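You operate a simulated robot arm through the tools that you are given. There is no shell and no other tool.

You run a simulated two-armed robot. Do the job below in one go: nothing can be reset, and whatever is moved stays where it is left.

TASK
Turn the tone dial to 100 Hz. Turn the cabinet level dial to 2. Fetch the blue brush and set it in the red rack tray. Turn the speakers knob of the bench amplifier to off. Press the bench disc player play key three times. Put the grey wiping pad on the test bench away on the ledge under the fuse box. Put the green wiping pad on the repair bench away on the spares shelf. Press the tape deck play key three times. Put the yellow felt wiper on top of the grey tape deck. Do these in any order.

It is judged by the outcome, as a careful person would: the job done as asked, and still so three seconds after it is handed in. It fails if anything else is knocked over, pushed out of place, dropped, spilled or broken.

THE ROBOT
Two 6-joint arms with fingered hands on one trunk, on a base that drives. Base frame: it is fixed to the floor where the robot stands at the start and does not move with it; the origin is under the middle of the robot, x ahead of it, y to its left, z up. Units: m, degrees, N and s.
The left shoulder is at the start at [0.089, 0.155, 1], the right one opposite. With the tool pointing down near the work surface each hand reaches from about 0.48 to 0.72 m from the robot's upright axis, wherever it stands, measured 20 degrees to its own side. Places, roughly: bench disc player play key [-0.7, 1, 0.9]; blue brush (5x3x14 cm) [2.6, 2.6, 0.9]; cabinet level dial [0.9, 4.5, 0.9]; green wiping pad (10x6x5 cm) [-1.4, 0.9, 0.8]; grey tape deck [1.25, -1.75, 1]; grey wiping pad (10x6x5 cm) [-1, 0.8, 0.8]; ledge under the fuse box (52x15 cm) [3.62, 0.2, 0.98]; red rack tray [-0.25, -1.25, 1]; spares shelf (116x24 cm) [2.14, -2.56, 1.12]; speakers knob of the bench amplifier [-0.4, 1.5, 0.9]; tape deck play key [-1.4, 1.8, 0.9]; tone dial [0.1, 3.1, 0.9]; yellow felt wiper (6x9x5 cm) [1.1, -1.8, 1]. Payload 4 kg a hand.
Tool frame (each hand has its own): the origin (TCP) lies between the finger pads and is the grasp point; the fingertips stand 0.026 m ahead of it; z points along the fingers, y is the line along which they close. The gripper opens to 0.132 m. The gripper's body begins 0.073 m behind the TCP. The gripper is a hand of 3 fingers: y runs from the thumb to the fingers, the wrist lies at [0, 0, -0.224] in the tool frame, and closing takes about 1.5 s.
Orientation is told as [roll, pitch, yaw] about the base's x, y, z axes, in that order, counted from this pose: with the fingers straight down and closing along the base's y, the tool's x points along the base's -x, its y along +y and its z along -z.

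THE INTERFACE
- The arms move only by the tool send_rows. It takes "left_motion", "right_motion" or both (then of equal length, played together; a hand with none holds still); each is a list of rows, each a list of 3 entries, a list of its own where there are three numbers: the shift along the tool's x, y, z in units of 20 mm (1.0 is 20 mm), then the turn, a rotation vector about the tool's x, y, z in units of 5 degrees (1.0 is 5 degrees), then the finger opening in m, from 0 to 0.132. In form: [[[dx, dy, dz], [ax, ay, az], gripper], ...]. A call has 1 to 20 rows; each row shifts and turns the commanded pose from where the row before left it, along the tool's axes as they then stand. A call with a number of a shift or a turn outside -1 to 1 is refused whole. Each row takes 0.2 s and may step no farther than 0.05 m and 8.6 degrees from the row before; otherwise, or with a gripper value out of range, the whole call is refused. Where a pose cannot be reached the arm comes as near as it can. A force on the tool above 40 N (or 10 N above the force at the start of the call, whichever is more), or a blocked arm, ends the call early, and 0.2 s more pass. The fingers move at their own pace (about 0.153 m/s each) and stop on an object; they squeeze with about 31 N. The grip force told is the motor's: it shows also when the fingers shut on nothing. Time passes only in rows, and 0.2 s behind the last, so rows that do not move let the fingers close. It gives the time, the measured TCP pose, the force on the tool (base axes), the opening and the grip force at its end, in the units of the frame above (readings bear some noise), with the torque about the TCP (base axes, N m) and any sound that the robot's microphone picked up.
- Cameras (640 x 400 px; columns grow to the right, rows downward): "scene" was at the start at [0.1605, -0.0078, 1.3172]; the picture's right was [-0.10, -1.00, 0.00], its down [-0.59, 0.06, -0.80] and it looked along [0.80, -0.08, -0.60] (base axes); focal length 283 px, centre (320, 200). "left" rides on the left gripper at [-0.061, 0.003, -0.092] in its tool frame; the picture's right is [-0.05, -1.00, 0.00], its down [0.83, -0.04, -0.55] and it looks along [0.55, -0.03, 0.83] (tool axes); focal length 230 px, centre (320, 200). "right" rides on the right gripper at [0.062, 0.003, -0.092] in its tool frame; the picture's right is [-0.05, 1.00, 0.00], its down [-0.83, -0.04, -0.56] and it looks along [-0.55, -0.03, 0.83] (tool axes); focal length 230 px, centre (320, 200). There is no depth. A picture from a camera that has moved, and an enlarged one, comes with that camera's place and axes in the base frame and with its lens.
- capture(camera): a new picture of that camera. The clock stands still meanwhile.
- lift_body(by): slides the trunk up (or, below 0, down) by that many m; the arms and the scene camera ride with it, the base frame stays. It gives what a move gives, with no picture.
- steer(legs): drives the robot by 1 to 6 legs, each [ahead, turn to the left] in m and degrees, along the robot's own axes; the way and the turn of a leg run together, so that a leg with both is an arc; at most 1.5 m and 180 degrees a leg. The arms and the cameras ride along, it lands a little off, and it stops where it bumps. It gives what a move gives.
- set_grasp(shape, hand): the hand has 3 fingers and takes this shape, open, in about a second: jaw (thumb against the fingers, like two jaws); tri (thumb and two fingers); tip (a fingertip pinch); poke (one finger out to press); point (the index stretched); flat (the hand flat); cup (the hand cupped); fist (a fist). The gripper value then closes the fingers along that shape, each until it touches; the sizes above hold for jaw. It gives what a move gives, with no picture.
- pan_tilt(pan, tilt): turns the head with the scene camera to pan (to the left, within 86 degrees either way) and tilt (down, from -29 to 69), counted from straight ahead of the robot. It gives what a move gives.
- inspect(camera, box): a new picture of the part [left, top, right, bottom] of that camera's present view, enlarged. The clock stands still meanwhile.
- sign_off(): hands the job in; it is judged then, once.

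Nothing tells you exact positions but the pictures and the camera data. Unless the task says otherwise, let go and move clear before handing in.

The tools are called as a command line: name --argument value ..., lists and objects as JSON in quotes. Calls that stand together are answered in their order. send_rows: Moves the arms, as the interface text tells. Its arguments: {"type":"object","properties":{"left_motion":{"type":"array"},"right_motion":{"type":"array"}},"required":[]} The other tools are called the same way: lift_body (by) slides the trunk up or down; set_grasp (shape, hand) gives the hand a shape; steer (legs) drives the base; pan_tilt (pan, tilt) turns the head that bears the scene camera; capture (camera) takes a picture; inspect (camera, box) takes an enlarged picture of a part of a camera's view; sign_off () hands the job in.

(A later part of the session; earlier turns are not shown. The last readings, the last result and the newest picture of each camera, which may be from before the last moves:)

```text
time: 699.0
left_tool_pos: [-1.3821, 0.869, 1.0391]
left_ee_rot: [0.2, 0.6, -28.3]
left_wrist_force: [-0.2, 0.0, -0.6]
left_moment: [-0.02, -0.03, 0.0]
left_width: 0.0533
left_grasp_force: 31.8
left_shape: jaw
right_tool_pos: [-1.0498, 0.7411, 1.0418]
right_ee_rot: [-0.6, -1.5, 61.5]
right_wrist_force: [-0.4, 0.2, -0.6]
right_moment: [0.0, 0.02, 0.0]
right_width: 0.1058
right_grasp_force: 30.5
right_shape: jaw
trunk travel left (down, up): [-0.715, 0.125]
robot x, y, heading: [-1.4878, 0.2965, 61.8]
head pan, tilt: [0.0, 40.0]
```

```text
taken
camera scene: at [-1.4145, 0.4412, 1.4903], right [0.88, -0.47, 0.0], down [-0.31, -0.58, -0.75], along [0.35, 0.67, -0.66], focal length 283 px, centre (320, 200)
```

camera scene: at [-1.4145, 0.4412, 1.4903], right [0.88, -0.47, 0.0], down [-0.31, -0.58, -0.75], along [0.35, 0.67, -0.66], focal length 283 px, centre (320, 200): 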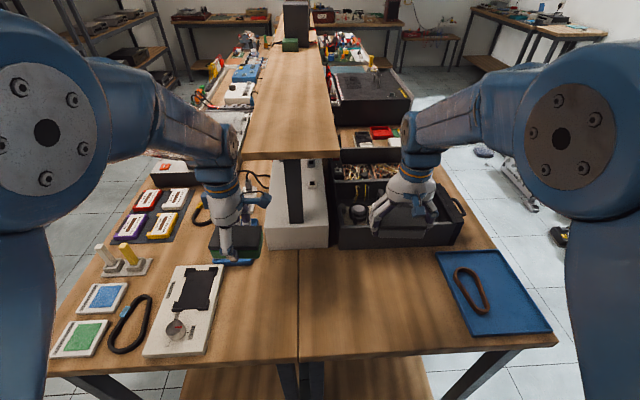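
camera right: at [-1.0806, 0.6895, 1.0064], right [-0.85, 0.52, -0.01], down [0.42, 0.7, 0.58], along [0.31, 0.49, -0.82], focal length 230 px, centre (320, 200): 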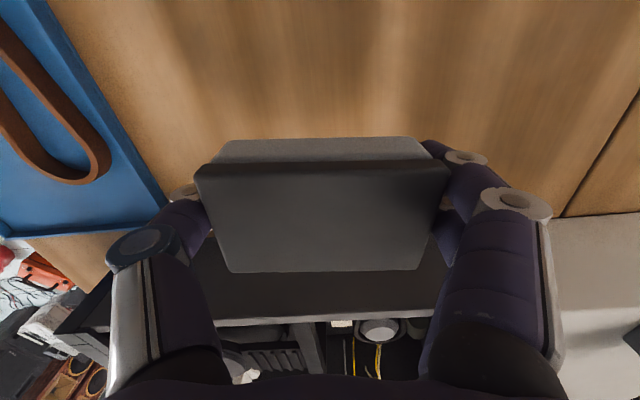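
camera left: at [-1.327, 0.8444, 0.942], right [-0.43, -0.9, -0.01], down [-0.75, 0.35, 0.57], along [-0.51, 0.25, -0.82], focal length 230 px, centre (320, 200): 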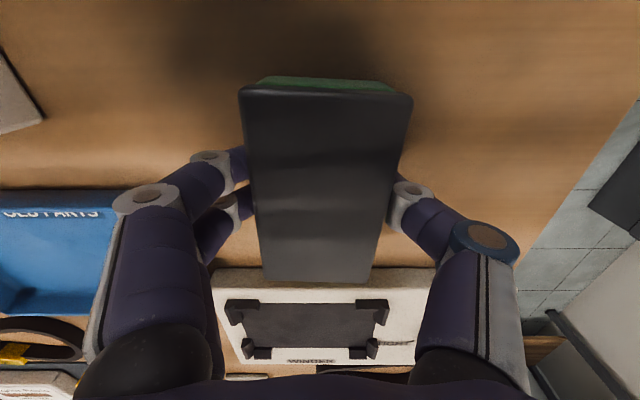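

Both pads are held. Backing off and driving toward the window/door side with gentle turns.

steer --legs '[[-0.18, 0]]'

steer --legs '[[0, -28], [0, -28], [0, -28]]'

pan_tilt --pan 0 --tilt 25

capture --camera "scene"

```text
time: 700.5
left_tool_pos: [-1.4667, 0.7101, 1.0364]
left_ee_rot: [0.1, 0.7, -28.2]
left_wrist_force: [-0.7, -0.2, -1.6]
left_moment: [0.0, -0.01, -0.01]
left_width: 0.0532
left_grasp_force: 30.6
left_shape: jaw
right_tool_pos: [-1.1341, 0.5832, 1.0398]
right_ee_rot: [-0.7, -1.4, 61.5]
right_wrist_force: [-0.4, 0.4, -0.5]
right_moment: [-0.01, -0.03, -0.03]
right_width: 0.1059
right_grasp_force: 30.9
right_shape: jaw
trunk travel left (down, up): [-0.715, 0.125]
robot x, y, heading: [-1.5726, 0.136, 61.9]
head pan, tilt: [0.0, 40.0]
```

```text
time: 705.4
left_tool_pos: [-1.0082, 0.0919, 1.0465]
left_ee_rot: [1.4, 0.7, -112.5]
left_wrist_force: [-0.7, 0.2, -0.6]
left_moment: [0.03, 0.0, -0.02]
left_width: 0.053
left_grasp_force: 31.0
left_shape: jaw
right_tool_pos: [-1.1031, -0.2532, 1.0509]
right_ee_rot: [-0.6, -2.6, -23.0]
right_wrist_force: [1.0, 0.3, 0.6]
right_moment: [-0.04, 0.02, -0.03]
right_width: 0.1052
right_grasp_force: 30.7
right_shape: jaw
trunk travel left (down, up): [-0.715, 0.125]
robot x, y, heading: [-1.5699, 0.1477, -22.2]
head pan, tilt: [0.0, 40.0]
```

```text
time: 706.2
left_tool_pos: [-1.0272, 0.0983, 1.0585]
left_ee_rot: [2.3, 0.8, -112.4]
left_wrist_force: [0.3, 0.3, 0.1]
left_moment: [0.0, 0.0, -0.04]
left_width: 0.0529
left_grasp_force: 31.3
left_shape: jaw
right_tool_pos: [-1.1224, -0.247, 1.0616]
right_ee_rot: [-0.5, -3.6, -22.9]
right_wrist_force: [-0.8, 0.2, -0.8]
right_moment: [0.02, -0.04, 0.0]
right_width: 0.1052
right_grasp_force: 30.7
right_shape: jaw
trunk travel left (down, up): [-0.715, 0.125]
robot x, y, heading: [-1.5699, 0.1458, -22.1]
head pan, tilt: [0.0, 25.0]
```

```text
taken
camera scene: at [-1.4144, 0.0816, 1.5137], right [-0.38, -0.93, 0.0], down [-0.41, 0.17, -0.9], along [0.83, -0.34, -0.44], focal length 283 px, centre (320, 200)
```

scene: 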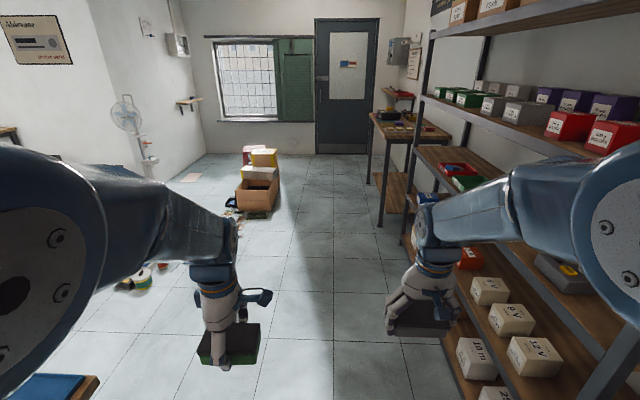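

I can see the ledge under the fuse box (left side wall) and the spares shelf (right wall by the door). Driving on in two legs.

steer --legs '[[1.4, 0]]'

send_rows --left_motion '[[[0, -0.5, 0.3], [0, 0, 0], 0.035], [[0, -0.5, 0.3], [0, 0, 0], 0.035], [[0, 0, 0], [0, 0, 0], 0.035]]' --right_motion '[[[-0.5, 0, 0.3], [0, 0.3, 0], 0.065], [[-0.5, 0, 0.3], [0, 0.3, 0], 0.065], [[0, 0, 0], [0, 0, 0], 0.065]]'

steer --legs '[[1.4, 0]]'

capture --camera "scene"

```text
time: 713.2
left_tool_pos: [0.2689, -0.4288, 1.057]
left_ee_rot: [2.5, 0.7, -112.3]
left_wrist_force: [-0.4, 0.6, -0.2]
left_moment: [-0.03, 0.02, 0.01]
left_width: 0.0528
left_grasp_force: 31.3
left_shape: jaw
right_tool_pos: [0.1735, -0.7749, 1.0611]
right_ee_rot: [-0.6, -3.6, -22.8]
right_wrist_force: [0.3, 0.8, -0.8]
right_moment: [0.0, -0.02, 0.03]
right_width: 0.1049
right_grasp_force: 30.6
right_shape: jaw
trunk travel left (down, up): [-0.715, 0.125]
robot x, y, heading: [-0.2747, -0.3806, -22.3]
head pan, tilt: [0.0, 25.0]
```

```text
time: 714.0
left_tool_pos: [0.2339, -0.4118, 1.0542]
left_ee_rot: [3.4, 0.8, -112.3]
left_wrist_force: [0.4, -0.1, 0.0]
left_moment: [0.0, -0.03, 0.05]
left_width: 0.0529
left_grasp_force: 30.8
left_shape: jaw
right_tool_pos: [0.1736, -0.7756, 1.0618]
right_ee_rot: [-0.7, -1.6, -23.0]
right_wrist_force: [-0.7, 0.1, 0.0]
right_moment: [-0.03, -0.03, -0.01]
right_width: 0.1047
right_grasp_force: 31.1
right_shape: jaw
trunk travel left (down, up): [-0.715, 0.125]
robot x, y, heading: [-0.2768, -0.3826, -22.3]
head pan, tilt: [0.0, 25.0]
```

```text
time: 721.0
left_tool_pos: [1.5325, -0.9462, 1.0531]
left_ee_rot: [3.5, 0.7, -112.4]
left_wrist_force: [-0.5, 0.1, -0.6]
left_moment: [-0.02, 0.0, -0.01]
left_width: 0.0528
left_grasp_force: 31.0
left_shape: jaw
right_tool_pos: [1.4731, -1.3081, 1.0613]
right_ee_rot: [-0.7, -1.6, -23.1]
right_wrist_force: [-0.8, 0.0, -0.4]
right_moment: [0.0, 0.0, 0.04]
right_width: 0.1049
right_grasp_force: 30.5
right_shape: jaw
trunk travel left (down, up): [-0.715, 0.125]
robot x, y, heading: [1.0251, -0.9134, -22.4]
head pan, tilt: [0.0, 25.0]
```

```text
taken
camera scene: at [1.1796, -0.9774, 1.5136], right [-0.38, -0.93, 0.0], down [-0.41, 0.17, -0.9], along [0.83, -0.34, -0.44], focal length 283 px, centre (320, 200)
```

scene: 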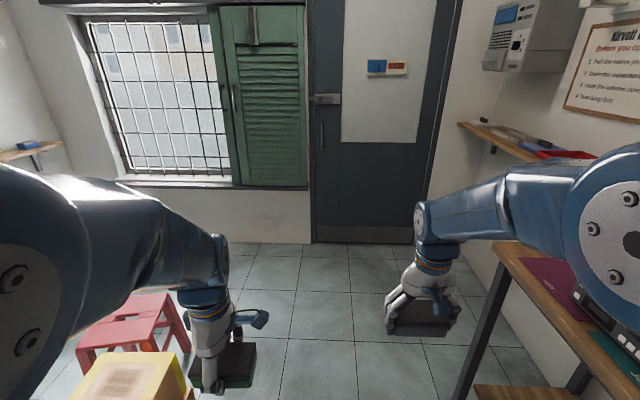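

Passing the stool on my left, I'll continue straight to v≈2.85, level with the spares shelf, then raise the trunk.

steer --legs '[[0, -6], [1.45, 0]]'

lift_body --by 0.12

pan_tilt --pan -30 --tilt 25

capture --camera "scene"

```text
time: 728.7
left_tool_pos: [2.789, -1.6527, 1.0619]
left_ee_rot: [4.6, 0.8, -117.1]
left_wrist_force: [-0.6, 0.0, -0.5]
left_moment: [0.01, 0.03, -0.01]
left_width: 0.0528
left_grasp_force: 30.9
left_shape: jaw
right_tool_pos: [2.697, -2.0109, 1.071]
right_ee_rot: [-0.7, -2.7, -28.1]
right_wrist_force: [-0.3, -0.5, -1.1]
right_moment: [-0.01, -0.01, 0.0]
right_width: 0.105
right_grasp_force: 30.9
right_shape: jaw
trunk travel left (down, up): [-0.715, 0.125]
robot x, y, heading: [2.2994, -1.5897, -27.2]
head pan, tilt: [0.0, 25.0]
```

```text
time: 730.2
left_tool_pos: [2.7678, -1.6409, 1.1681]
left_ee_rot: [2.2, 0.3, -116.9]
left_wrist_force: [0.6, 1.0, -0.7]
left_moment: [-0.02, -0.03, 0.02]
left_width: 0.0528
left_grasp_force: 31.4
left_shape: jaw
right_tool_pos: [2.6808, -2.0023, 1.1996]
right_ee_rot: [-0.6, -3.5, -28.2]
right_wrist_force: [0.2, -0.1, -0.5]
right_moment: [0.04, 0.0, 0.03]
right_width: 0.105
right_grasp_force: 31.3
right_shape: jaw
trunk travel left (down, up): [-0.835, 0.005]
robot x, y, heading: [2.3019, -1.5861, -27.4]
head pan, tilt: [0.0, 25.0]
```

```text
time: 731.1
left_tool_pos: [2.7687, -1.6397, 1.1679]
left_ee_rot: [2.3, 0.6, -117.0]
left_wrist_force: [0.3, 0.5, -0.3]
left_moment: [0.0, 0.01, 0.03]
left_width: 0.0528
left_grasp_force: 31.3
left_shape: jaw
right_tool_pos: [2.6807, -2.003, 1.1997]
right_ee_rot: [-0.7, -3.6, -28.2]
right_wrist_force: [-0.3, 0.7, 0.2]
right_moment: [0.0, -0.01, -0.01]
right_width: 0.1048
right_grasp_force: 30.7
right_shape: jaw
trunk travel left (down, up): [-0.835, 0.005]
robot x, y, heading: [2.3006, -1.5838, -27.2]
head pan, tilt: [-30.0, 25.0]
```

```text
taken
camera scene: at [2.4548, -1.6576, 1.6317], right [-0.38, -0.92, 0.0], down [-0.42, 0.18, -0.89], along [0.82, -0.34, -0.46], focal length 283 px, centre (320, 200)
```

scene: 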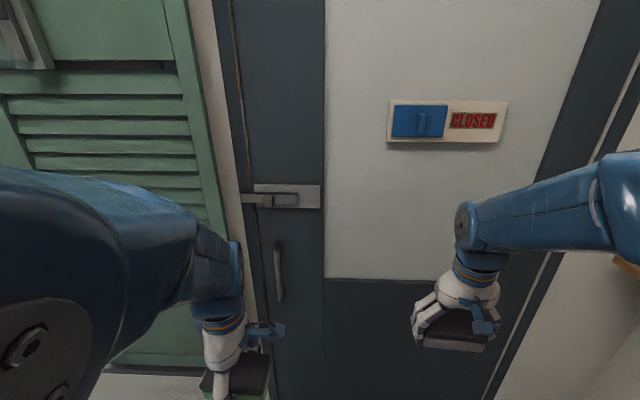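

Now extending the left arm again (its forward is now the tool's +y), then turning to face the spares shelf.

send_rows --left_motion '[[[0, 0.5, 0], [0.2, 0, 0], 0.035], [[0, 0.5, 0], [0.2, 0, 0], 0.035], [[0, 0.5, 0], [0, 0, 0], 0.035], [[0, 0.5, 0], [0, 0, 0], 0.035], [[0, 0.5, 0], [0, 0, 0], 0.035], [[0, 0.5, 0], [0, 0, 0], 0.035], [[0, 0.5, 0], [0, 0, 0], 0.035], [[0, 0.5, 0], [0, 0, 0], 0.035], [[0, 0.5, 0], [0, 0, 0], 0.035], [[0, 0.5, 0], [0, 0, 0], 0.035], [[0, 0, 0], [0, 0, 0], 0.035]]' --right_motion '[[[-0.2, 0, 0], [0, 0.3, 0], 0.065], [[-0.2, 0, 0], [0, 0.3, 0], 0.065], [[-0.2, 0, 0], [0, 0, 0], 0.065], [[-0.2, 0, 0], [0, 0, 0], 0.065], [[0, 0, 0], [0, 0, 0], 0.065], [[0, 0, 0], [0, 0, 0], 0.065], [[0, 0, 0], [0, 0, 0], 0.065], [[0, 0, 0], [0, 0, 0], 0.065], [[0, 0, 0], [0, 0, 0], 0.065], [[0, 0, 0], [0, 0, 0], 0.065], [[0, 0, 0], [0, 0, 0], 0.065]]'

steer --legs '[[0, -22], [0, -22], [0, -23], [0, -23]]'

pan_tilt --pan 0 --tilt 30

capture --camera "scene"

```text
time: 733.5
left_tool_pos: [2.862, -1.6905, 1.196]
left_ee_rot: [3.4, 0.9, -117.0]
left_wrist_force: [1.3, 0.5, -1.1]
left_moment: [-0.02, -0.01, 0.0]
left_width: 0.0526
left_grasp_force: 31.0
left_shape: jaw
right_tool_pos: [2.6941, -2.0088, 1.2005]
right_ee_rot: [-0.7, -0.6, -28.2]
right_wrist_force: [0.5, 0.1, -0.5]
right_moment: [0.0, 0.03, 0.01]
right_width: 0.1049
right_grasp_force: 31.1
right_shape: jaw
trunk travel left (down, up): [-0.835, 0.005]
robot x, y, heading: [2.3019, -1.5873, -27.4]
head pan, tilt: [-30.0, 25.0]
```

```text
time: 738.9
left_tool_pos: [2.196, -2.1495, 1.1949]
left_ee_rot: [3.4, 0.9, 153.0]
left_wrist_force: [0.2, 1.0, -0.6]
left_moment: [-0.01, -0.01, -0.02]
left_width: 0.0525
left_grasp_force: 31.0
left_shape: jaw
right_tool_pos: [1.8766, -1.9807, 1.201]
right_ee_rot: [-0.6, -0.6, -118.2]
right_wrist_force: [-0.1, 0.6, -0.8]
right_moment: [-0.01, -0.01, -0.01]
right_width: 0.105
right_grasp_force: 31.1
right_shape: jaw
trunk travel left (down, up): [-0.835, 0.005]
robot x, y, heading: [2.3123, -1.5931, -117.3]
head pan, tilt: [-30.0, 25.0]
```

```text
time: 739.9
left_tool_pos: [2.2065, -2.1296, 1.2055]
left_ee_rot: [4.7, 0.9, 153.2]
left_wrist_force: [0.3, -0.2, -0.8]
left_moment: [-0.03, -0.03, 0.03]
left_width: 0.0523
left_grasp_force: 31.1
left_shape: jaw
right_tool_pos: [1.8864, -1.9588, 1.2096]
right_ee_rot: [-0.6, -1.8, -118.2]
right_wrist_force: [0.0, 0.2, -0.4]
right_moment: [0.0, -0.02, 0.0]
right_width: 0.1045
right_grasp_force: 31.1
right_shape: jaw
trunk travel left (down, up): [-0.835, 0.005]
robot x, y, heading: [2.308, -1.5949, -117.2]
head pan, tilt: [0.0, 30.0]
```

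```text
taken
camera scene: at [2.2317, -1.7399, 1.6261], right [-0.89, 0.46, 0.0], down [0.24, 0.46, -0.86], along [-0.39, -0.76, -0.51], focal length 283 px, centre (320, 200)
```

scene: 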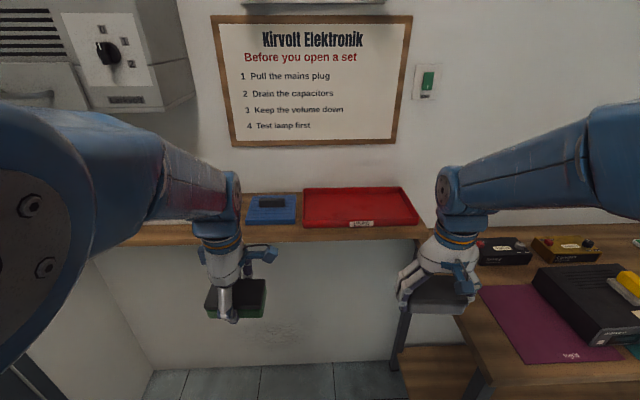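

Facing the spares shelf (red tray and blue box on it). Free space is to the left of the blue box. I'll raise the right hand out of the way and drive 0.22 m forward.

send_rows --right_motion '[[[0.2, -0.4, -0.6], [0, 0.2, 0], 0.065], [[0.2, -0.4, -0.6], [0, 0.2, 0], 0.065], [[0, -0.4, -0.6], [0, 0, 0], 0.065], [[0, -0.4, -0.6], [0, 0, 0], 0.065], [[0, 0, 0], [0, 0, 0], 0.065]]' --left_motion '[[[0, 0, -0.3], [0.5, 0, 0], 0.035], [[0, 0, -0.3], [0.4, 0, 0], 0.035], [[0, 0, -0.3], [0, 0, 0], 0.035], [[0, 0, 0], [0, 0, 0], 0.035], [[0, 0, 0], [0, 0, 0], 0.035]]'

steer --legs '[[0.22, 0]]'

send_rows --left_motion '[[[0, 0, 0], [0, 0, 0], 0.035], [[0, 0, 0], [0, 0, 0], 0.035]]'

capture --camera "scene"

```text
time: 741.1
left_tool_pos: [2.2059, -2.1312, 1.2233]
left_ee_rot: [0.1, 0.9, 153.1]
left_wrist_force: [0.7, 0.1, -0.3]
left_moment: [-0.01, 0.02, 0.03]
left_width: 0.0526
left_grasp_force: 31.4
left_shape: jaw
right_tool_pos: [1.8609, -1.9394, 1.258]
right_ee_rot: [-0.5, 0.4, -118.3]
right_wrist_force: [-0.6, -0.1, -0.6]
right_moment: [-0.01, -0.02, 0.02]
right_width: 0.1046
right_grasp_force: 31.1
right_shape: jaw
trunk travel left (down, up): [-0.835, 0.005]
robot x, y, heading: [2.3088, -1.5938, -117.3]
head pan, tilt: [0.0, 30.0]
```

```text
time: 742.8
left_tool_pos: [2.1075, -2.3245, 1.2238]
left_ee_rot: [0.2, 0.9, 153.1]
left_wrist_force: [0.1, 0.3, -0.8]
left_moment: [-0.01, 0.05, -0.01]
left_width: 0.0527
left_grasp_force: 30.9
left_shape: jaw
right_tool_pos: [1.7628, -2.1319, 1.2588]
right_ee_rot: [-0.6, 0.2, -118.2]
right_wrist_force: [-0.3, 1.0, 0.1]
right_moment: [-0.04, 0.03, 0.02]
right_width: 0.105
right_grasp_force: 30.7
right_shape: jaw
trunk travel left (down, up): [-0.835, 0.005]
robot x, y, heading: [2.2123, -1.787, -117.2]
head pan, tilt: [0.0, 30.0]
```

```text
time: 743.4
left_tool_pos: [2.1142, -2.3113, 1.2302]
left_ee_rot: [1.0, 1.0, 153.3]
left_wrist_force: [-0.2, -0.8, -0.8]
left_moment: [0.0, 0.01, -0.01]
left_width: 0.0522
left_grasp_force: 31.2
left_shape: jaw
right_tool_pos: [1.7708, -2.1183, 1.2665]
right_ee_rot: [-0.6, -0.6, -118.1]
right_wrist_force: [0.1, -0.3, -0.2]
right_moment: [0.03, -0.01, 0.02]
right_width: 0.1049
right_grasp_force: 31.2
right_shape: jaw
trunk travel left (down, up): [-0.835, 0.005]
robot x, y, heading: [2.21, -1.7867, -117.0]
head pan, tilt: [0.0, 30.0]
```

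```text
taken
camera scene: at [2.1291, -1.9429, 1.6252], right [-0.89, 0.46, 0.0], down [0.24, 0.46, -0.86], along [-0.39, -0.76, -0.52], focal length 283 px, centre (320, 200)
```

scene: 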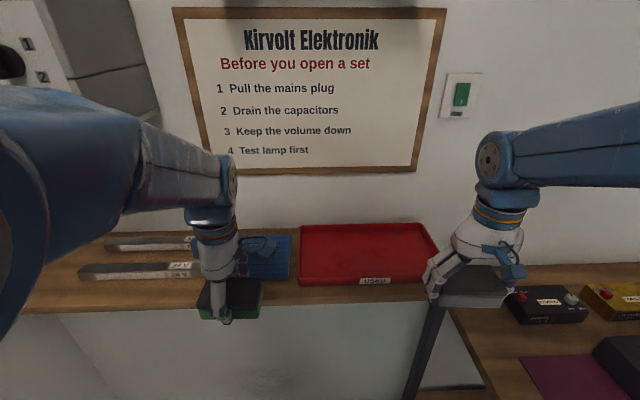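

I now see two grey rails on the left and the blue box; there's a 13 cm gap between them, fitting the pad. Moving the left hand over that gap.

send_rows --left_motion '[[[0.5, 0.6, 0], [0.1, 0, 0], 0.035], [[0.5, 0.6, 0], [0.1, 0, 0], 0.035], [[0.5, 0.6, 0], [0, 0, 0], 0.035], [[0.5, 0.6, 0], [0, 0, 0], 0.035], [[0.5, 0.6, 0], [0, 0, 0], 0.035], [[0.5, 0.6, 0], [0, 0, 0], 0.035], [[0.5, 0.6, 0], [0, 0, 0], 0.035], [[0.5, 0.6, 0], [0, 0, 0], 0.035], [[0, 0.5, 0], [0, 0, 0], 0.035], [[0, 0, 0], [0, 0, 0], 0.035]]'

capture --camera "scene"

capture --camera "left"

```text
time: 745.6
left_tool_pos: [2.1373, -2.4385, 1.2328]
left_ee_rot: [0.1, 0.9, 153.2]
left_wrist_force: [0.6, -0.5, 0.0]
left_moment: [-0.03, 0.0, 0.01]
left_width: 0.0525
left_grasp_force: 31.0
left_shape: jaw
right_tool_pos: [1.7691, -2.1154, 1.2664]
right_ee_rot: [-0.6, -0.7, -118.1]
right_wrist_force: [1.3, 0.1, -0.8]
right_moment: [-0.01, 0.0, -0.01]
right_width: 0.1048
right_grasp_force: 30.8
right_shape: jaw
trunk travel left (down, up): [-0.835, 0.005]
robot x, y, heading: [2.2137, -1.7869, -117.2]
head pan, tilt: [0.0, 30.0]
```

```text
taken
camera scene: at [2.1303, -1.9394, 1.6256], right [-0.89, 0.46, 0.0], down [0.24, 0.46, -0.86], along [-0.39, -0.76, -0.52], focal length 283 px, centre (320, 200)
```

scene: 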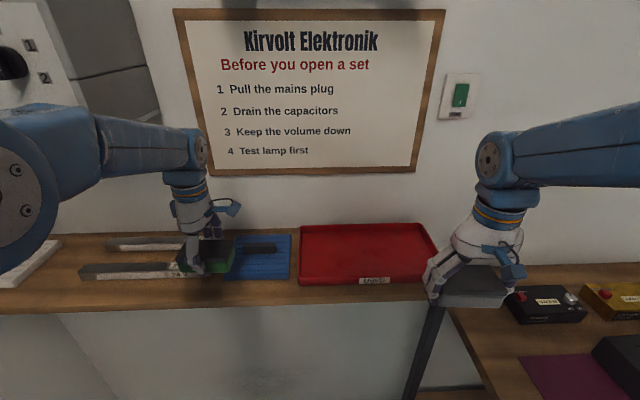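

```text
taken
camera left: at [2.0803, -2.4126, 1.3241], right [0.4, 0.91, 0.0], down [0.75, -0.33, 0.57], along [0.52, -0.23, -0.82], focal length 230 px, centre (320, 200)
```

left: 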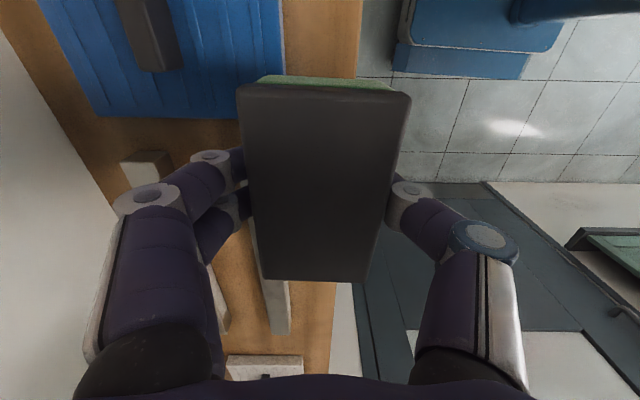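

The front strip ahead of the blue box and rails is ~6.5 cm deep; I'll centre the pad there (u≈-1.14, v≈3.055) so the fingers fall in the gap, and lower gently.

send_rows --left_motion '[[[0.4, -0.2, 0], [0, 0, 0], 0.035], [[0.4, -0.2, 0], [0, 0, 0], 0.035], [[0.4, -0.15, 0], [0, 0, 0], 0.035], [[0, 0, 0.4], [0, 0, 0], 0.035], [[0, 0, 0.4], [0, 0, 0], 0.035], [[0, 0, 0.4], [0, 0, 0], 0.035], [[0, 0, 0.3], [0, 0, 0], 0.035], [[0, 0, 0], [0, 0, 0], 0.035]]'

inspect --camera "scene" --box '[100, 180, 320, 320]'

capture --camera "left"

```text
time: 747.4
left_tool_pos: [2.165, -2.4405, 1.2036]
left_ee_rot: [0.1, 0.9, 153.1]
left_wrist_force: [-0.6, 0.4, -0.2]
left_moment: [-0.01, 0.03, -0.01]
left_width: 0.0522
left_grasp_force: 31.3
left_shape: jaw
right_tool_pos: [1.771, -2.1153, 1.2666]
right_ee_rot: [-0.5, -0.5, -118.2]
right_wrist_force: [0.3, 0.2, -0.2]
right_moment: [0.02, 0.0, 0.0]
right_width: 0.1049
right_grasp_force: 31.8
right_shape: jaw
trunk travel left (down, up): [-0.835, 0.005]
robot x, y, heading: [2.2124, -1.7908, -117.3]
head pan, tilt: [0.0, 30.0]
```

```text
2.86 times, centred on (210, 250) of scene
camera zoom: at [2.1301, -1.94, 1.6256], right [-0.89, 0.46, 0.0], down [0.24, 0.46, -0.86], along [-0.39, -0.76, -0.52], focal length 809 px, centre (634, 57)
```

zoom: 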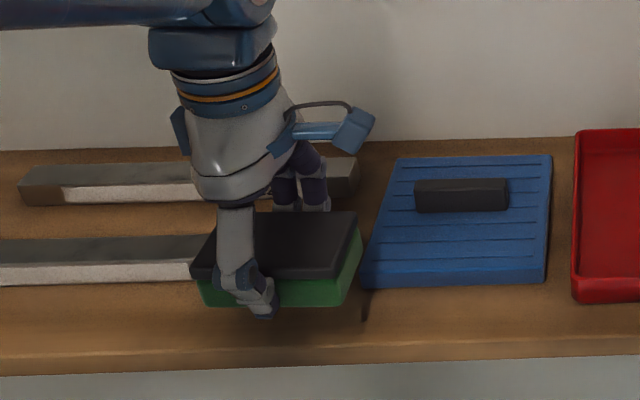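

```text
taken
camera left: at [2.1071, -2.4139, 1.2939], right [0.41, 0.91, 0.0], down [0.75, -0.33, 0.57], along [0.52, -0.23, -0.82], focal length 230 px, centre (320, 200)
```

left: 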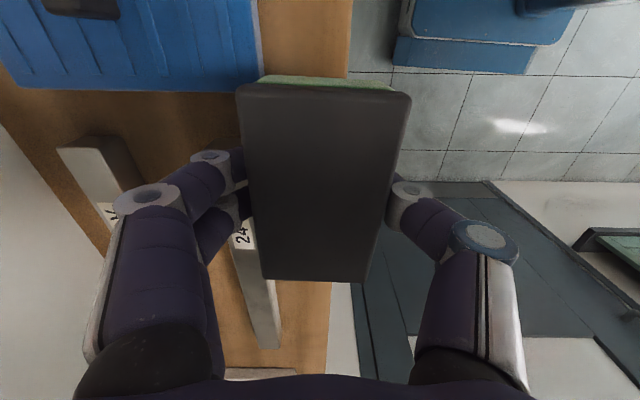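

The pad lines up with free space. Lowering in small steps to touch-down.

send_rows --left_motion '[[[0, 0, 0.2], [0, 0, 0], 0.035], [[0, 0, 0.2], [0, 0, 0], 0.035], [[0, 0, 0.2], [0, 0, 0], 0.035], [[0, 0, 0.2], [0, 0, 0], 0.035], [[0, 0, 0.2], [0, 0, 0], 0.035], [[0, 0, 0], [0, 0, 0], 0.035]]'

send_rows --left_motion '[[[0, 0, 0.12], [0, 0, 0], 0.035], [[0, 0, 0.12], [0, 0, 0], 0.035], [[0, 0, 0.12], [0, 0, 0], 0.035], [[0, 0, 0], [0, 0, 0], 0.035]]'

```text
time: 748.8
left_tool_pos: [2.1657, -2.4406, 1.184]
left_ee_rot: [0.1, 0.8, 153.1]
left_wrist_force: [-0.8, -0.4, -0.4]
left_moment: [0.01, 0.02, -0.02]
left_width: 0.0526
left_grasp_force: 31.2
left_shape: jaw
right_tool_pos: [1.7711, -2.1153, 1.2665]
right_ee_rot: [-0.6, -0.5, -118.1]
right_wrist_force: [0.3, 0.1, -0.8]
right_moment: [-0.02, 0.01, -0.02]
right_width: 0.1047
right_grasp_force: 31.2
right_shape: jaw
trunk travel left (down, up): [-0.835, 0.005]
robot x, y, heading: [2.2114, -1.788, -117.4]
head pan, tilt: [0.0, 30.0]
```

```text
time: 749.8
left_tool_pos: [2.1656, -2.4404, 1.1773]
left_ee_rot: [0.2, 0.8, 153.1]
left_wrist_force: [0.9, 0.3, -0.1]
left_moment: [0.02, 0.02, -0.01]
left_width: 0.0524
left_grasp_force: 31.0
left_shape: jaw
right_tool_pos: [1.7714, -2.1167, 1.2671]
right_ee_rot: [-0.7, -0.6, -118.1]
right_wrist_force: [-0.3, 0.1, -0.1]
right_moment: [-0.02, 0.0, 0.01]
right_width: 0.1048
right_grasp_force: 30.8
right_shape: jaw
trunk travel left (down, up): [-0.835, 0.005]
robot x, y, heading: [2.2101, -1.7879, -117.3]
head pan, tilt: [0.0, 30.0]
```

send_rows --left_motion '[[[0, 0, 0.12], [0, 0, 0], 0.035], [[0, 0, 0.12], [0, 0, 0], 0.035], [[0, 0, 0.12], [0, 0, 0], 0.035], [[0, 0, 0], [0, 0, 0], 0.035]]'

send_rows --left_motion '[[[0, 0, 0.1], [0, 0, 0], 0.035], [[0, 0, 0.1], [0, 0, 0], 0.035], [[0, 0, 0], [0, 0, 0], 0.035]]'

inspect --camera "scene" --box '[100, 180, 320, 320]'

```text
time: 750.8
left_tool_pos: [2.1663, -2.4399, 1.1695]
left_ee_rot: [0.1, 0.9, 153.1]
left_wrist_force: [0.7, -0.6, -0.7]
left_moment: [0.0, 0.02, 0.0]
left_width: 0.0523
left_grasp_force: 30.9
left_shape: jaw
right_tool_pos: [1.7705, -2.1166, 1.2654]
right_ee_rot: [-0.5, -0.6, -118.2]
right_wrist_force: [-0.6, -0.7, 0.3]
right_moment: [0.01, -0.03, 0.01]
right_width: 0.1047
right_grasp_force: 30.9
right_shape: jaw
trunk travel left (down, up): [-0.835, 0.005]
robot x, y, heading: [2.2111, -1.7863, -117.0]
head pan, tilt: [0.0, 30.0]
```

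```text
time: 751.6
left_tool_pos: [2.1638, -2.4406, 1.1653]
left_ee_rot: [0.1, 0.9, 153.1]
left_wrist_force: [-0.5, 0.6, -1.1]
left_moment: [0.01, 0.04, 0.02]
left_width: 0.0525
left_grasp_force: 31.0
left_shape: jaw
right_tool_pos: [1.7715, -2.116, 1.2664]
right_ee_rot: [-0.6, -0.5, -118.2]
right_wrist_force: [-0.3, -0.8, -0.2]
right_moment: [-0.02, -0.03, -0.01]
right_width: 0.1046
right_grasp_force: 30.7
right_shape: jaw
trunk travel left (down, up): [-0.835, 0.005]
robot x, y, heading: [2.2114, -1.7844, -117.3]
head pan, tilt: [0.0, 30.0]
```

```text
2.86 times, centred on (210, 250) of scene
camera zoom: at [2.1302, -1.94, 1.6256], right [-0.89, 0.46, 0.0], down [0.24, 0.46, -0.86], along [-0.39, -0.76, -0.52], focal length 809 px, centre (634, 57)
```

zoom: 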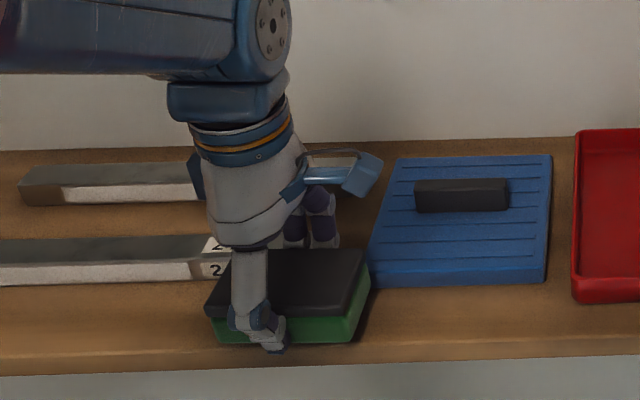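

send_rows --left_motion '[[[0, 0, 0.1], [0, 0, 0], 0.035], [[0, 0, 0.1], [0, 0, 0], 0.035], [[0, 0, 0.1], [0, 0, 0], 0.035], [[0, 0, 0], [0, 0, 0], 0.035]]'

send_rows --left_motion '[[[0, 0, 0.1], [0, 0, 0], 0.035], [[0, 0, 0.1], [0, 0, 0], 0.035], [[0, 0, 0], [0, 0, 0], 0.035]]'

```text
time: 752.6
left_tool_pos: [2.1658, -2.4406, 1.1584]
left_ee_rot: [0.1, 0.9, 153.1]
left_wrist_force: [-0.4, 0.8, -0.8]
left_moment: [0.0, -0.03, 0.03]
left_width: 0.0528
left_grasp_force: 30.9
left_shape: jaw
right_tool_pos: [1.7708, -2.1168, 1.2667]
right_ee_rot: [-0.7, -0.6, -118.2]
right_wrist_force: [-0.2, -0.3, -1.0]
right_moment: [0.03, -0.01, 0.02]
right_width: 0.1047
right_grasp_force: 31.0
right_shape: jaw
trunk travel left (down, up): [-0.835, 0.005]
robot x, y, heading: [2.2109, -1.7885, -117.5]
head pan, tilt: [0.0, 30.0]
```

```text
time: 753.4
left_tool_pos: [2.1647, -2.441, 1.1548]
left_ee_rot: [0.0, 0.9, 153.2]
left_wrist_force: [-0.1, 0.2, -0.3]
left_moment: [0.0, 0.0, -0.01]
left_width: 0.0522
left_grasp_force: 30.4
left_shape: jaw
right_tool_pos: [1.7718, -2.1162, 1.2672]
right_ee_rot: [-0.7, -0.5, -118.1]
right_wrist_force: [0.4, -0.8, -0.9]
right_moment: [0.0, 0.02, 0.0]
right_width: 0.1043
right_grasp_force: 31.0
right_shape: jaw
trunk travel left (down, up): [-0.835, 0.005]
robot x, y, heading: [2.2082, -1.7875, -117.5]
head pan, tilt: [0.0, 30.0]
```

No contact yet; the shelf may be a little lower than estimated, so I'll check the pad's position relative to the front edge again.

inspect --camera "scene" --box '[140, 230, 260, 320]'

capture --camera "left"

```text
4.44 times, centred on (200, 275) of scene
camera zoom: at [2.1302, -1.94, 1.6256], right [-0.89, 0.46, 0.0], down [0.24, 0.46, -0.86], along [-0.39, -0.76, -0.52], focal length 1259 px, centre (853, -133)
```

zoom: 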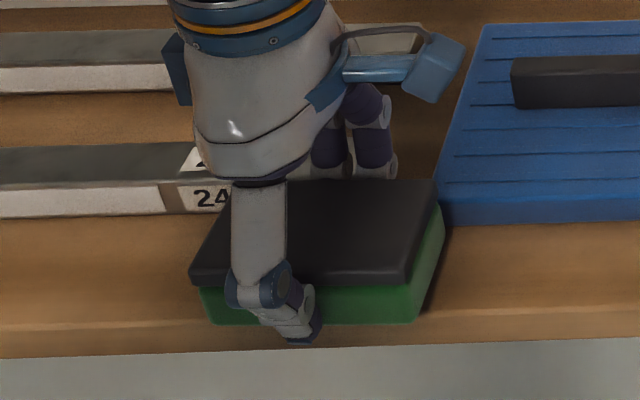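

```text
taken
camera left: at [2.1081, -2.4142, 1.2462], right [0.41, 0.91, 0.0], down [0.75, -0.33, 0.57], along [0.52, -0.23, -0.82], focal length 230 px, centre (320, 200)
```

left: 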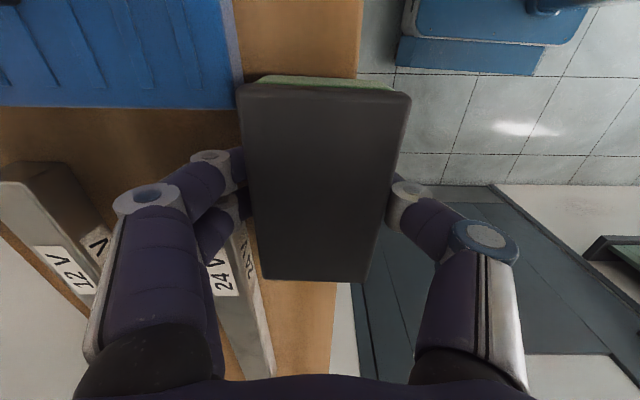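

The shelf edge is at u≈-1.124, z≈1.11, so the pad would overhang by ~1.4 cm. I'll lift slightly, shift 1.7 cm toward the wall and 2 cm left, then lower again.

send_rows --left_motion '[[[0, 0, -0.5], [0, 0, 0], 0.035], [[0, 0, -0.5], [0, 0, 0], 0.035], [[0.35, 0.3, 0], [0, 0, 0], 0.035], [[0.35, 0.3, 0], [0, 0, 0], 0.035], [[0.3, 0.25, 0], [0, 0, 0], 0.035], [[0, 0, 0.3], [0, 0, 0], 0.035], [[0, 0, 0.2], [0, 0, 0], 0.035], [[0, 0, 0], [0, 0, 0], 0.035]]'

inspect --camera "scene" --box '[140, 230, 260, 320]'

capture --camera "left"

```text
time: 755.2
left_tool_pos: [2.1765, -2.4596, 1.1691]
left_ee_rot: [0.3, 0.9, 153.1]
left_wrist_force: [6.3, 6.3, 21.2]
left_moment: [-0.47, 0.14, 0.08]
left_width: 0.0546
left_grasp_force: 30.9
left_shape: jaw
right_tool_pos: [1.7724, -2.1126, 1.2696]
right_ee_rot: [-0.6, -0.9, -118.2]
right_wrist_force: [-1.0, 0.5, -0.3]
right_moment: [-0.03, -0.01, 0.02]
right_width: 0.1044
right_grasp_force: 30.5
right_shape: jaw
trunk travel left (down, up): [-0.835, 0.005]
robot x, y, heading: [2.2136, -1.7864, -117.2]
head pan, tilt: [0.0, 30.0]
```

```text
4.44 times, centred on (200, 275) of scene
camera zoom: at [2.1324, -1.9337, 1.6264], right [-0.89, 0.46, 0.0], down [0.23, 0.46, -0.86], along [-0.39, -0.76, -0.51], focal length 1259 px, centre (853, -133)
```

zoom: 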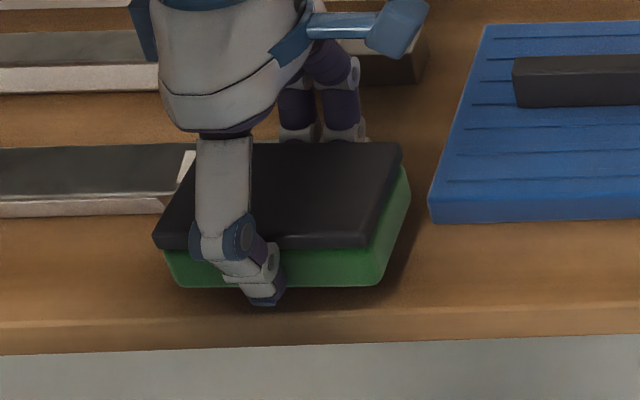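

```text
taken
camera left: at [2.1194, -2.4337, 1.2598], right [0.41, 0.91, -0.01], down [0.75, -0.33, 0.57], along [0.52, -0.24, -0.82], focal length 230 px, centre (320, 200)
```

left: 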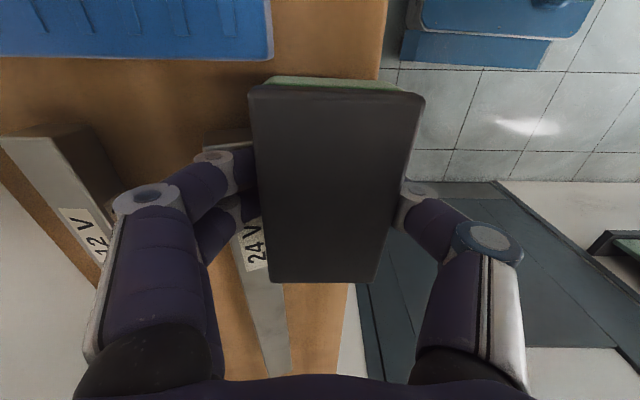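

The fingers met the end of a grey rail hidden behind the pad (21 N). Raising at once, and moving 10 cm right to the clear strip in front of the flat blue mat.

send_rows --left_motion '[[[0, 0, -0.5], [0, 0, 0], 0.035], [[0, 0, -0.6], [0, 0, 0], 0.035], [[0, 0, -0.6], [0, 0, 0], 0.035], [[-0.6, 0, 0], [0, 0, 0], 0.035], [[-0.6, 0, 0], [0, 0, 0], 0.035], [[-0.6, 0, 0], [0, 0, 0], 0.035], [[-0.6, 0, 0], [0, 0, 0], 0.035], [[-0.6, 0, 0], [0, 0, 0], 0.035], [[-0.6, 0, 0], [0, 0, 0], 0.035], [[-0.6, 0, 0], [0, 0, 0], 0.035], [[-0.6, 0, 0], [0, 0, 0], 0.035], [[0, 0, 0], [0, 0, 0], 0.035]]'

inspect --camera "scene" --box '[120, 200, 320, 325]'

capture --camera "left"

```text
time: 757.8
left_tool_pos: [2.0902, -2.4211, 1.198]
left_ee_rot: [0.1, 0.9, 153.1]
left_wrist_force: [0.3, 0.8, -0.8]
left_moment: [-0.01, 0.0, 0.03]
left_width: 0.0534
left_grasp_force: 31.2
left_shape: jaw
right_tool_pos: [1.7702, -2.1157, 1.2662]
right_ee_rot: [-0.6, -0.7, -118.2]
right_wrist_force: [-0.3, 0.3, -1.1]
right_moment: [0.0, 0.0, 0.02]
right_width: 0.1045
right_grasp_force: 30.9
right_shape: jaw
trunk travel left (down, up): [-0.835, 0.005]
robot x, y, heading: [2.2117, -1.7897, -117.1]
head pan, tilt: [0.0, 30.0]
```

```text
3.20 times, centred on (220, 262) of scene
camera zoom: at [2.1306, -1.94, 1.6256], right [-0.89, 0.46, 0.0], down [0.24, 0.46, -0.86], along [-0.39, -0.76, -0.52], focal length 906 px, centre (640, 0)
```

zoom: 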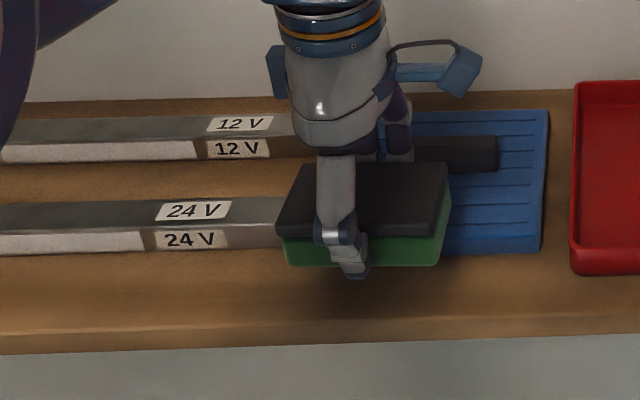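

```text
taken
camera left: at [2.032, -2.3951, 1.2887], right [0.4, 0.92, 0.0], down [0.75, -0.33, 0.57], along [0.52, -0.23, -0.82], focal length 230 px, centre (320, 200)
```

left: 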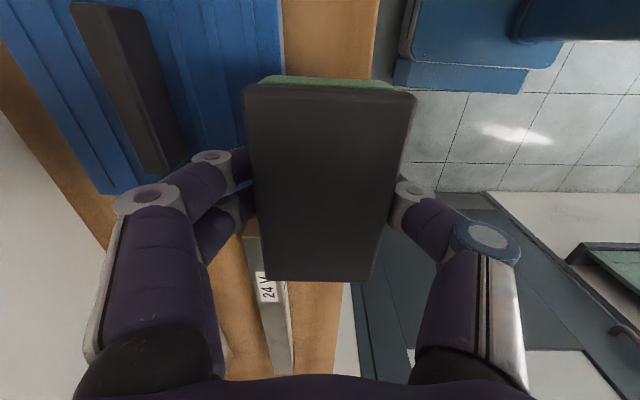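

Rails and mat are undisturbed. Strip in front of the mat is ~5.7 cm deep; centring the 6 cm pad there and lowering.

send_rows --left_motion '[[[0, -0.25, 0.2], [0, 0, 0], 0.035], [[0, 0, 0.3], [0, 0, 0], 0.035], [[0, 0, 0.3], [0, 0, 0], 0.035], [[0, 0, 0.3], [0, 0, 0], 0.035], [[0, 0, 0.3], [0, 0, 0], 0.035], [[0, 0, 0], [0, 0, 0], 0.035]]'

send_rows --left_motion '[[[0, 0, 0.12], [0, 0, 0], 0.035], [[0, 0, 0.12], [0, 0, 0], 0.035], [[0, 0, 0], [0, 0, 0], 0.035]]'

inspect --camera "scene" --box '[160, 220, 280, 310]'

```text
time: 759.2
left_tool_pos: [2.0914, -2.4171, 1.1689]
left_ee_rot: [0.1, 0.8, 153.2]
left_wrist_force: [0.2, -0.3, 0.2]
left_moment: [-0.01, 0.01, -0.01]
left_width: 0.0534
left_grasp_force: 31.2
left_shape: jaw
right_tool_pos: [1.7713, -2.1163, 1.2659]
right_ee_rot: [-0.6, -0.8, -118.2]
right_wrist_force: [-0.1, 1.0, -0.4]
right_moment: [-0.02, 0.0, 0.01]
right_width: 0.1046
right_grasp_force: 30.8
right_shape: jaw
trunk travel left (down, up): [-0.835, 0.005]
robot x, y, heading: [2.2129, -1.7894, -117.2]
head pan, tilt: [0.0, 30.0]
```

```text
time: 760.0
left_tool_pos: [2.0929, -2.4159, 1.1671]
left_ee_rot: [0.4, 1.0, 153.2]
left_wrist_force: [0.1, -3.5, 18.3]
left_moment: [-0.56, 0.28, -0.01]
left_width: 0.0532
left_grasp_force: 31.0
left_shape: jaw
right_tool_pos: [1.7713, -2.1147, 1.2679]
right_ee_rot: [-0.7, -0.8, -118.2]
right_wrist_force: [0.1, 0.7, -1.0]
right_moment: [-0.03, -0.02, 0.0]
right_width: 0.1045
right_grasp_force: 30.9
right_shape: jaw
trunk travel left (down, up): [-0.835, 0.005]
robot x, y, heading: [2.2091, -1.7895, -117.2]
head pan, tilt: [0.0, 30.0]
```

```text
4.44 times, centred on (220, 265) of scene
camera zoom: at [2.1309, -1.9373, 1.6261], right [-0.89, 0.46, 0.0], down [0.24, 0.46, -0.86], along [-0.39, -0.76, -0.52], focal length 1259 px, centre (764, -89)
```

zoom: 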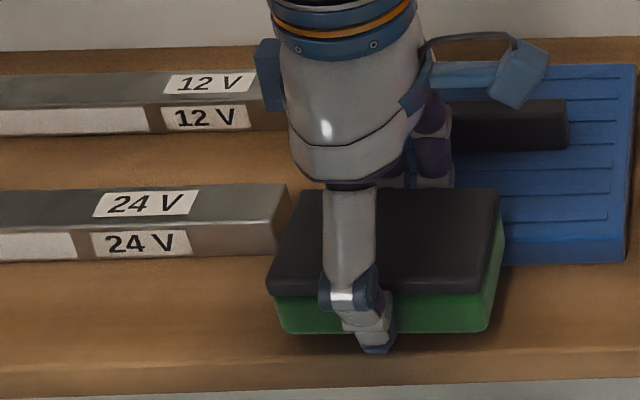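

The fingers behind the pad touch the mat's edge here. The earlier spot (v≈3.055, u≈-1.139) had finger clearance, so I'll set it there first and then nudge it back.

send_rows --left_motion '[[[0, 0, -0.5], [0, 0, 0], 0.035], [[0, 0, -0.6], [0, 0, 0], 0.035], [[0, 0, -0.6], [0, 0, 0], 0.035], [[0.6, -0.1, 0], [0, 0, 0], 0.035], [[0.6, -0.1, 0], [0, 0, 0], 0.035], [[0.6, -0.1, 0], [0, 0, 0], 0.035], [[0.6, -0.1, 0], [0, 0, 0], 0.035], [[0.6, -0.1, 0], [0, 0, 0], 0.035], [[0.6, -0.1, 0], [0, 0, 0], 0.035], [[0.2, -0.1, 0], [0, 0, 0], 0.035], [[0, 0, 0], [0, 0, 0], 0.035]]'

send_rows --left_motion '[[[0, 0, 0.5], [0, 0, 0], 0.035], [[0, 0, 0.5], [0, 0, 0], 0.035], [[0, 0, 0.4], [0, 0, 0], 0.035], [[0, 0, 0.3], [0, 0, 0], 0.035], [[0, 0, 0], [0, 0, 0], 0.035]]'

inspect --camera "scene" --box '[140, 230, 260, 320]'

```text
time: 762.4
left_tool_pos: [2.1647, -2.4393, 1.2003]
left_ee_rot: [0.1, 1.0, 153.1]
left_wrist_force: [0.4, -0.2, 0.1]
left_moment: [-0.01, -0.03, 0.0]
left_width: 0.053
left_grasp_force: 31.0
left_shape: jaw
right_tool_pos: [1.7708, -2.1155, 1.267]
right_ee_rot: [-0.6, -0.6, -118.2]
right_wrist_force: [-0.3, 0.0, -0.6]
right_moment: [-0.03, -0.01, -0.04]
right_width: 0.1046
right_grasp_force: 30.9
right_shape: jaw
trunk travel left (down, up): [-0.835, 0.005]
robot x, y, heading: [2.2095, -1.7898, -117.3]
head pan, tilt: [0.0, 30.0]
```

```text
time: 763.6
left_tool_pos: [2.1669, -2.4392, 1.1662]
left_ee_rot: [0.1, 0.9, 153.1]
left_wrist_force: [-0.6, 0.0, 0.2]
left_moment: [-0.01, 0.03, -0.02]
left_width: 0.0534
left_grasp_force: 30.9
left_shape: jaw
right_tool_pos: [1.7714, -2.1172, 1.2661]
right_ee_rot: [-0.6, -0.6, -118.2]
right_wrist_force: [-0.2, 0.3, -0.4]
right_moment: [0.01, -0.04, -0.02]
right_width: 0.1046
right_grasp_force: 31.4
right_shape: jaw
trunk travel left (down, up): [-0.835, 0.005]
robot x, y, heading: [2.2135, -1.7889, -117.4]
head pan, tilt: [0.0, 30.0]
```

```text
4.44 times, centred on (200, 275) of scene
camera zoom: at [2.1302, -1.9401, 1.6256], right [-0.89, 0.46, 0.0], down [0.24, 0.46, -0.86], along [-0.39, -0.76, -0.52], focal length 1259 px, centre (853, -133)
```

zoom: 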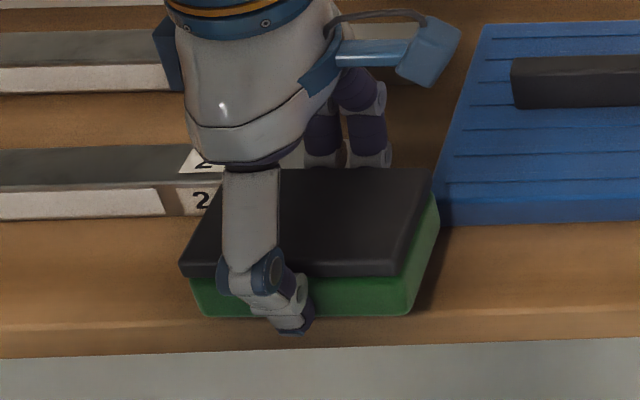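

send_rows --left_motion '[[[0, 0, 0.15], [0, 0, 0], 0.035], [[0, 0, 0.15], [0, 0, 0], 0.035], [[0, 0, 0.15], [0, 0, 0], 0.035], [[0, 0, 0], [0, 0, 0], 0.035]]'

send_rows --left_motion '[[[0, 0, 0.1], [0, 0, 0], 0.035], [[0, 0, 0.1], [0, 0, 0], 0.035], [[0, 0, 0], [0, 0, 0], 0.035]]'

send_rows --left_motion '[[[0, 0, 0.1], [0, 0, 0], 0.035], [[0, 0, 0.1], [0, 0, 0], 0.035], [[0, 0, 0], [0, 0, 0], 0.035]]'

```text
time: 764.6
left_tool_pos: [2.1663, -2.4386, 1.1569]
left_ee_rot: [0.2, 0.9, 153.1]
left_wrist_force: [0.4, 1.3, -0.8]
left_moment: [-0.01, 0.02, 0.0]
left_width: 0.0528
left_grasp_force: 31.2
left_shape: jaw
right_tool_pos: [1.7704, -2.1156, 1.2662]
right_ee_rot: [-0.7, -0.5, -118.2]
right_wrist_force: [1.2, 0.5, 0.1]
right_moment: [0.01, 0.03, 0.0]
right_width: 0.1048
right_grasp_force: 30.7
right_shape: jaw
trunk travel left (down, up): [-0.835, 0.005]
robot x, y, heading: [2.2086, -1.7885, -117.3]
head pan, tilt: [0.0, 30.0]
```

```text
time: 765.4
left_tool_pos: [2.1681, -2.4382, 1.1535]
left_ee_rot: [0.2, 0.8, 153.0]
left_wrist_force: [0.0, 0.1, 0.0]
left_moment: [-0.03, 0.01, -0.01]
left_width: 0.0532
left_grasp_force: 30.7
left_shape: jaw
right_tool_pos: [1.7717, -2.1163, 1.2661]
right_ee_rot: [-0.5, -0.7, -118.1]
right_wrist_force: [-0.6, -0.3, -0.8]
right_moment: [0.01, 0.02, 0.0]
right_width: 0.1046
right_grasp_force: 30.9
right_shape: jaw
trunk travel left (down, up): [-0.835, 0.005]
robot x, y, heading: [2.2108, -1.7887, -117.4]
head pan, tilt: [0.0, 30.0]
```

```text
time: 766.2
left_tool_pos: [2.1671, -2.4383, 1.15]
left_ee_rot: [0.3, 1.0, 153.1]
left_wrist_force: [1.0, 1.3, 4.1]
left_moment: [0.11, -0.06, 0.02]
left_width: 0.0532
left_grasp_force: 31.3
left_shape: jaw
right_tool_pos: [1.7705, -2.1153, 1.2672]
right_ee_rot: [-0.7, -0.6, -118.1]
right_wrist_force: [-0.7, 0.5, -0.8]
right_moment: [-0.03, 0.0, 0.01]
right_width: 0.1047
right_grasp_force: 30.9
right_shape: jaw
trunk travel left (down, up): [-0.835, 0.005]
robot x, y, heading: [2.2132, -1.7893, -117.3]
head pan, tilt: [0.0, 30.0]
```

Touch-down at the front edge. Shifting 6 mm toward the wall, then releasing with a small opening.

send_rows --left_motion '[[[0, 0, -0.15], [0, 0, 0], 0.035], [[0, 0.2, 0], [0, 0, 0], 0.035], [[0, 0.15, 0], [0, 0, 0], 0.035], [[0, 0, 0.15], [0, 0, 0], 0.035], [[0, 0, 0.05], [0, 0, 0], 0.035], [[0, 0, 0], [0, 0, 0], 0.035]]'

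send_rows --left_motion '[[[0, 0, 0], [0, 0, 0], 0.05], [[0, 0, 0], [0, 0, 0], 0.055], [[0, 0, 0], [0, 0, 0], 0.059], [[0, 0, 0], [0, 0, 0], 0.062], [[0, 0, 0], [0, 0, 0], 0.064], [[0, 0, 0], [0, 0, 0], 0.064]]'

inspect --camera "scene" --box '[140, 230, 260, 320]'

```text
time: 767.6
left_tool_pos: [2.163, -2.4445, 1.149]
left_ee_rot: [0.2, 1.0, 153.1]
left_wrist_force: [0.1, -2.0, 8.3]
left_moment: [0.06, -0.06, -0.01]
left_width: 0.0529
left_grasp_force: 30.9
left_shape: jaw
right_tool_pos: [1.7708, -2.1158, 1.2665]
right_ee_rot: [-0.6, -0.7, -118.2]
right_wrist_force: [0.2, -0.2, -0.1]
right_moment: [0.05, 0.02, -0.03]
right_width: 0.1048
right_grasp_force: 30.3
right_shape: jaw
trunk travel left (down, up): [-0.835, 0.005]
robot x, y, heading: [2.2112, -1.7869, -117.5]
head pan, tilt: [0.0, 30.0]
```

```text
time: 769.0
left_tool_pos: [2.1624, -2.4443, 1.1484]
left_ee_rot: [0.1, 0.8, 153.2]
left_wrist_force: [0.6, 0.1, 1.1]
left_moment: [0.01, -0.01, 0.0]
left_width: 0.0632
left_grasp_force: 0.1
left_shape: jaw
right_tool_pos: [1.7714, -2.1154, 1.2654]
right_ee_rot: [-0.6, -0.6, -118.2]
right_wrist_force: [0.2, -0.7, -1.4]
right_moment: [-0.02, -0.01, 0.03]
right_width: 0.1045
right_grasp_force: 31.3
right_shape: jaw
trunk travel left (down, up): [-0.835, 0.005]
robot x, y, heading: [2.2129, -1.7865, -117.4]
head pan, tilt: [0.0, 30.0]
```

```text
4.44 times, centred on (200, 275) of scene
camera zoom: at [2.1302, -1.9401, 1.6256], right [-0.89, 0.46, 0.0], down [0.24, 0.46, -0.86], along [-0.39, -0.76, -0.52], focal length 1259 px, centre (853, -133)
```

zoom: 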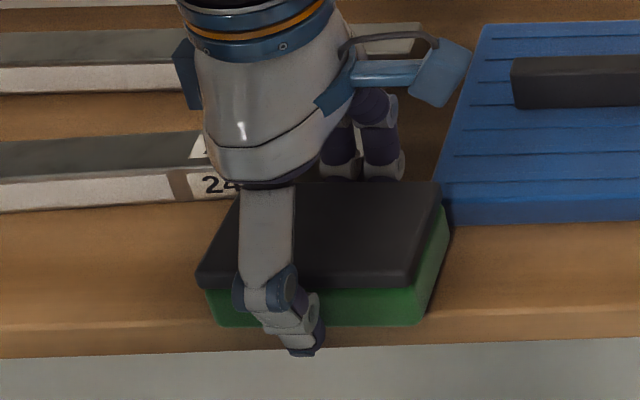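

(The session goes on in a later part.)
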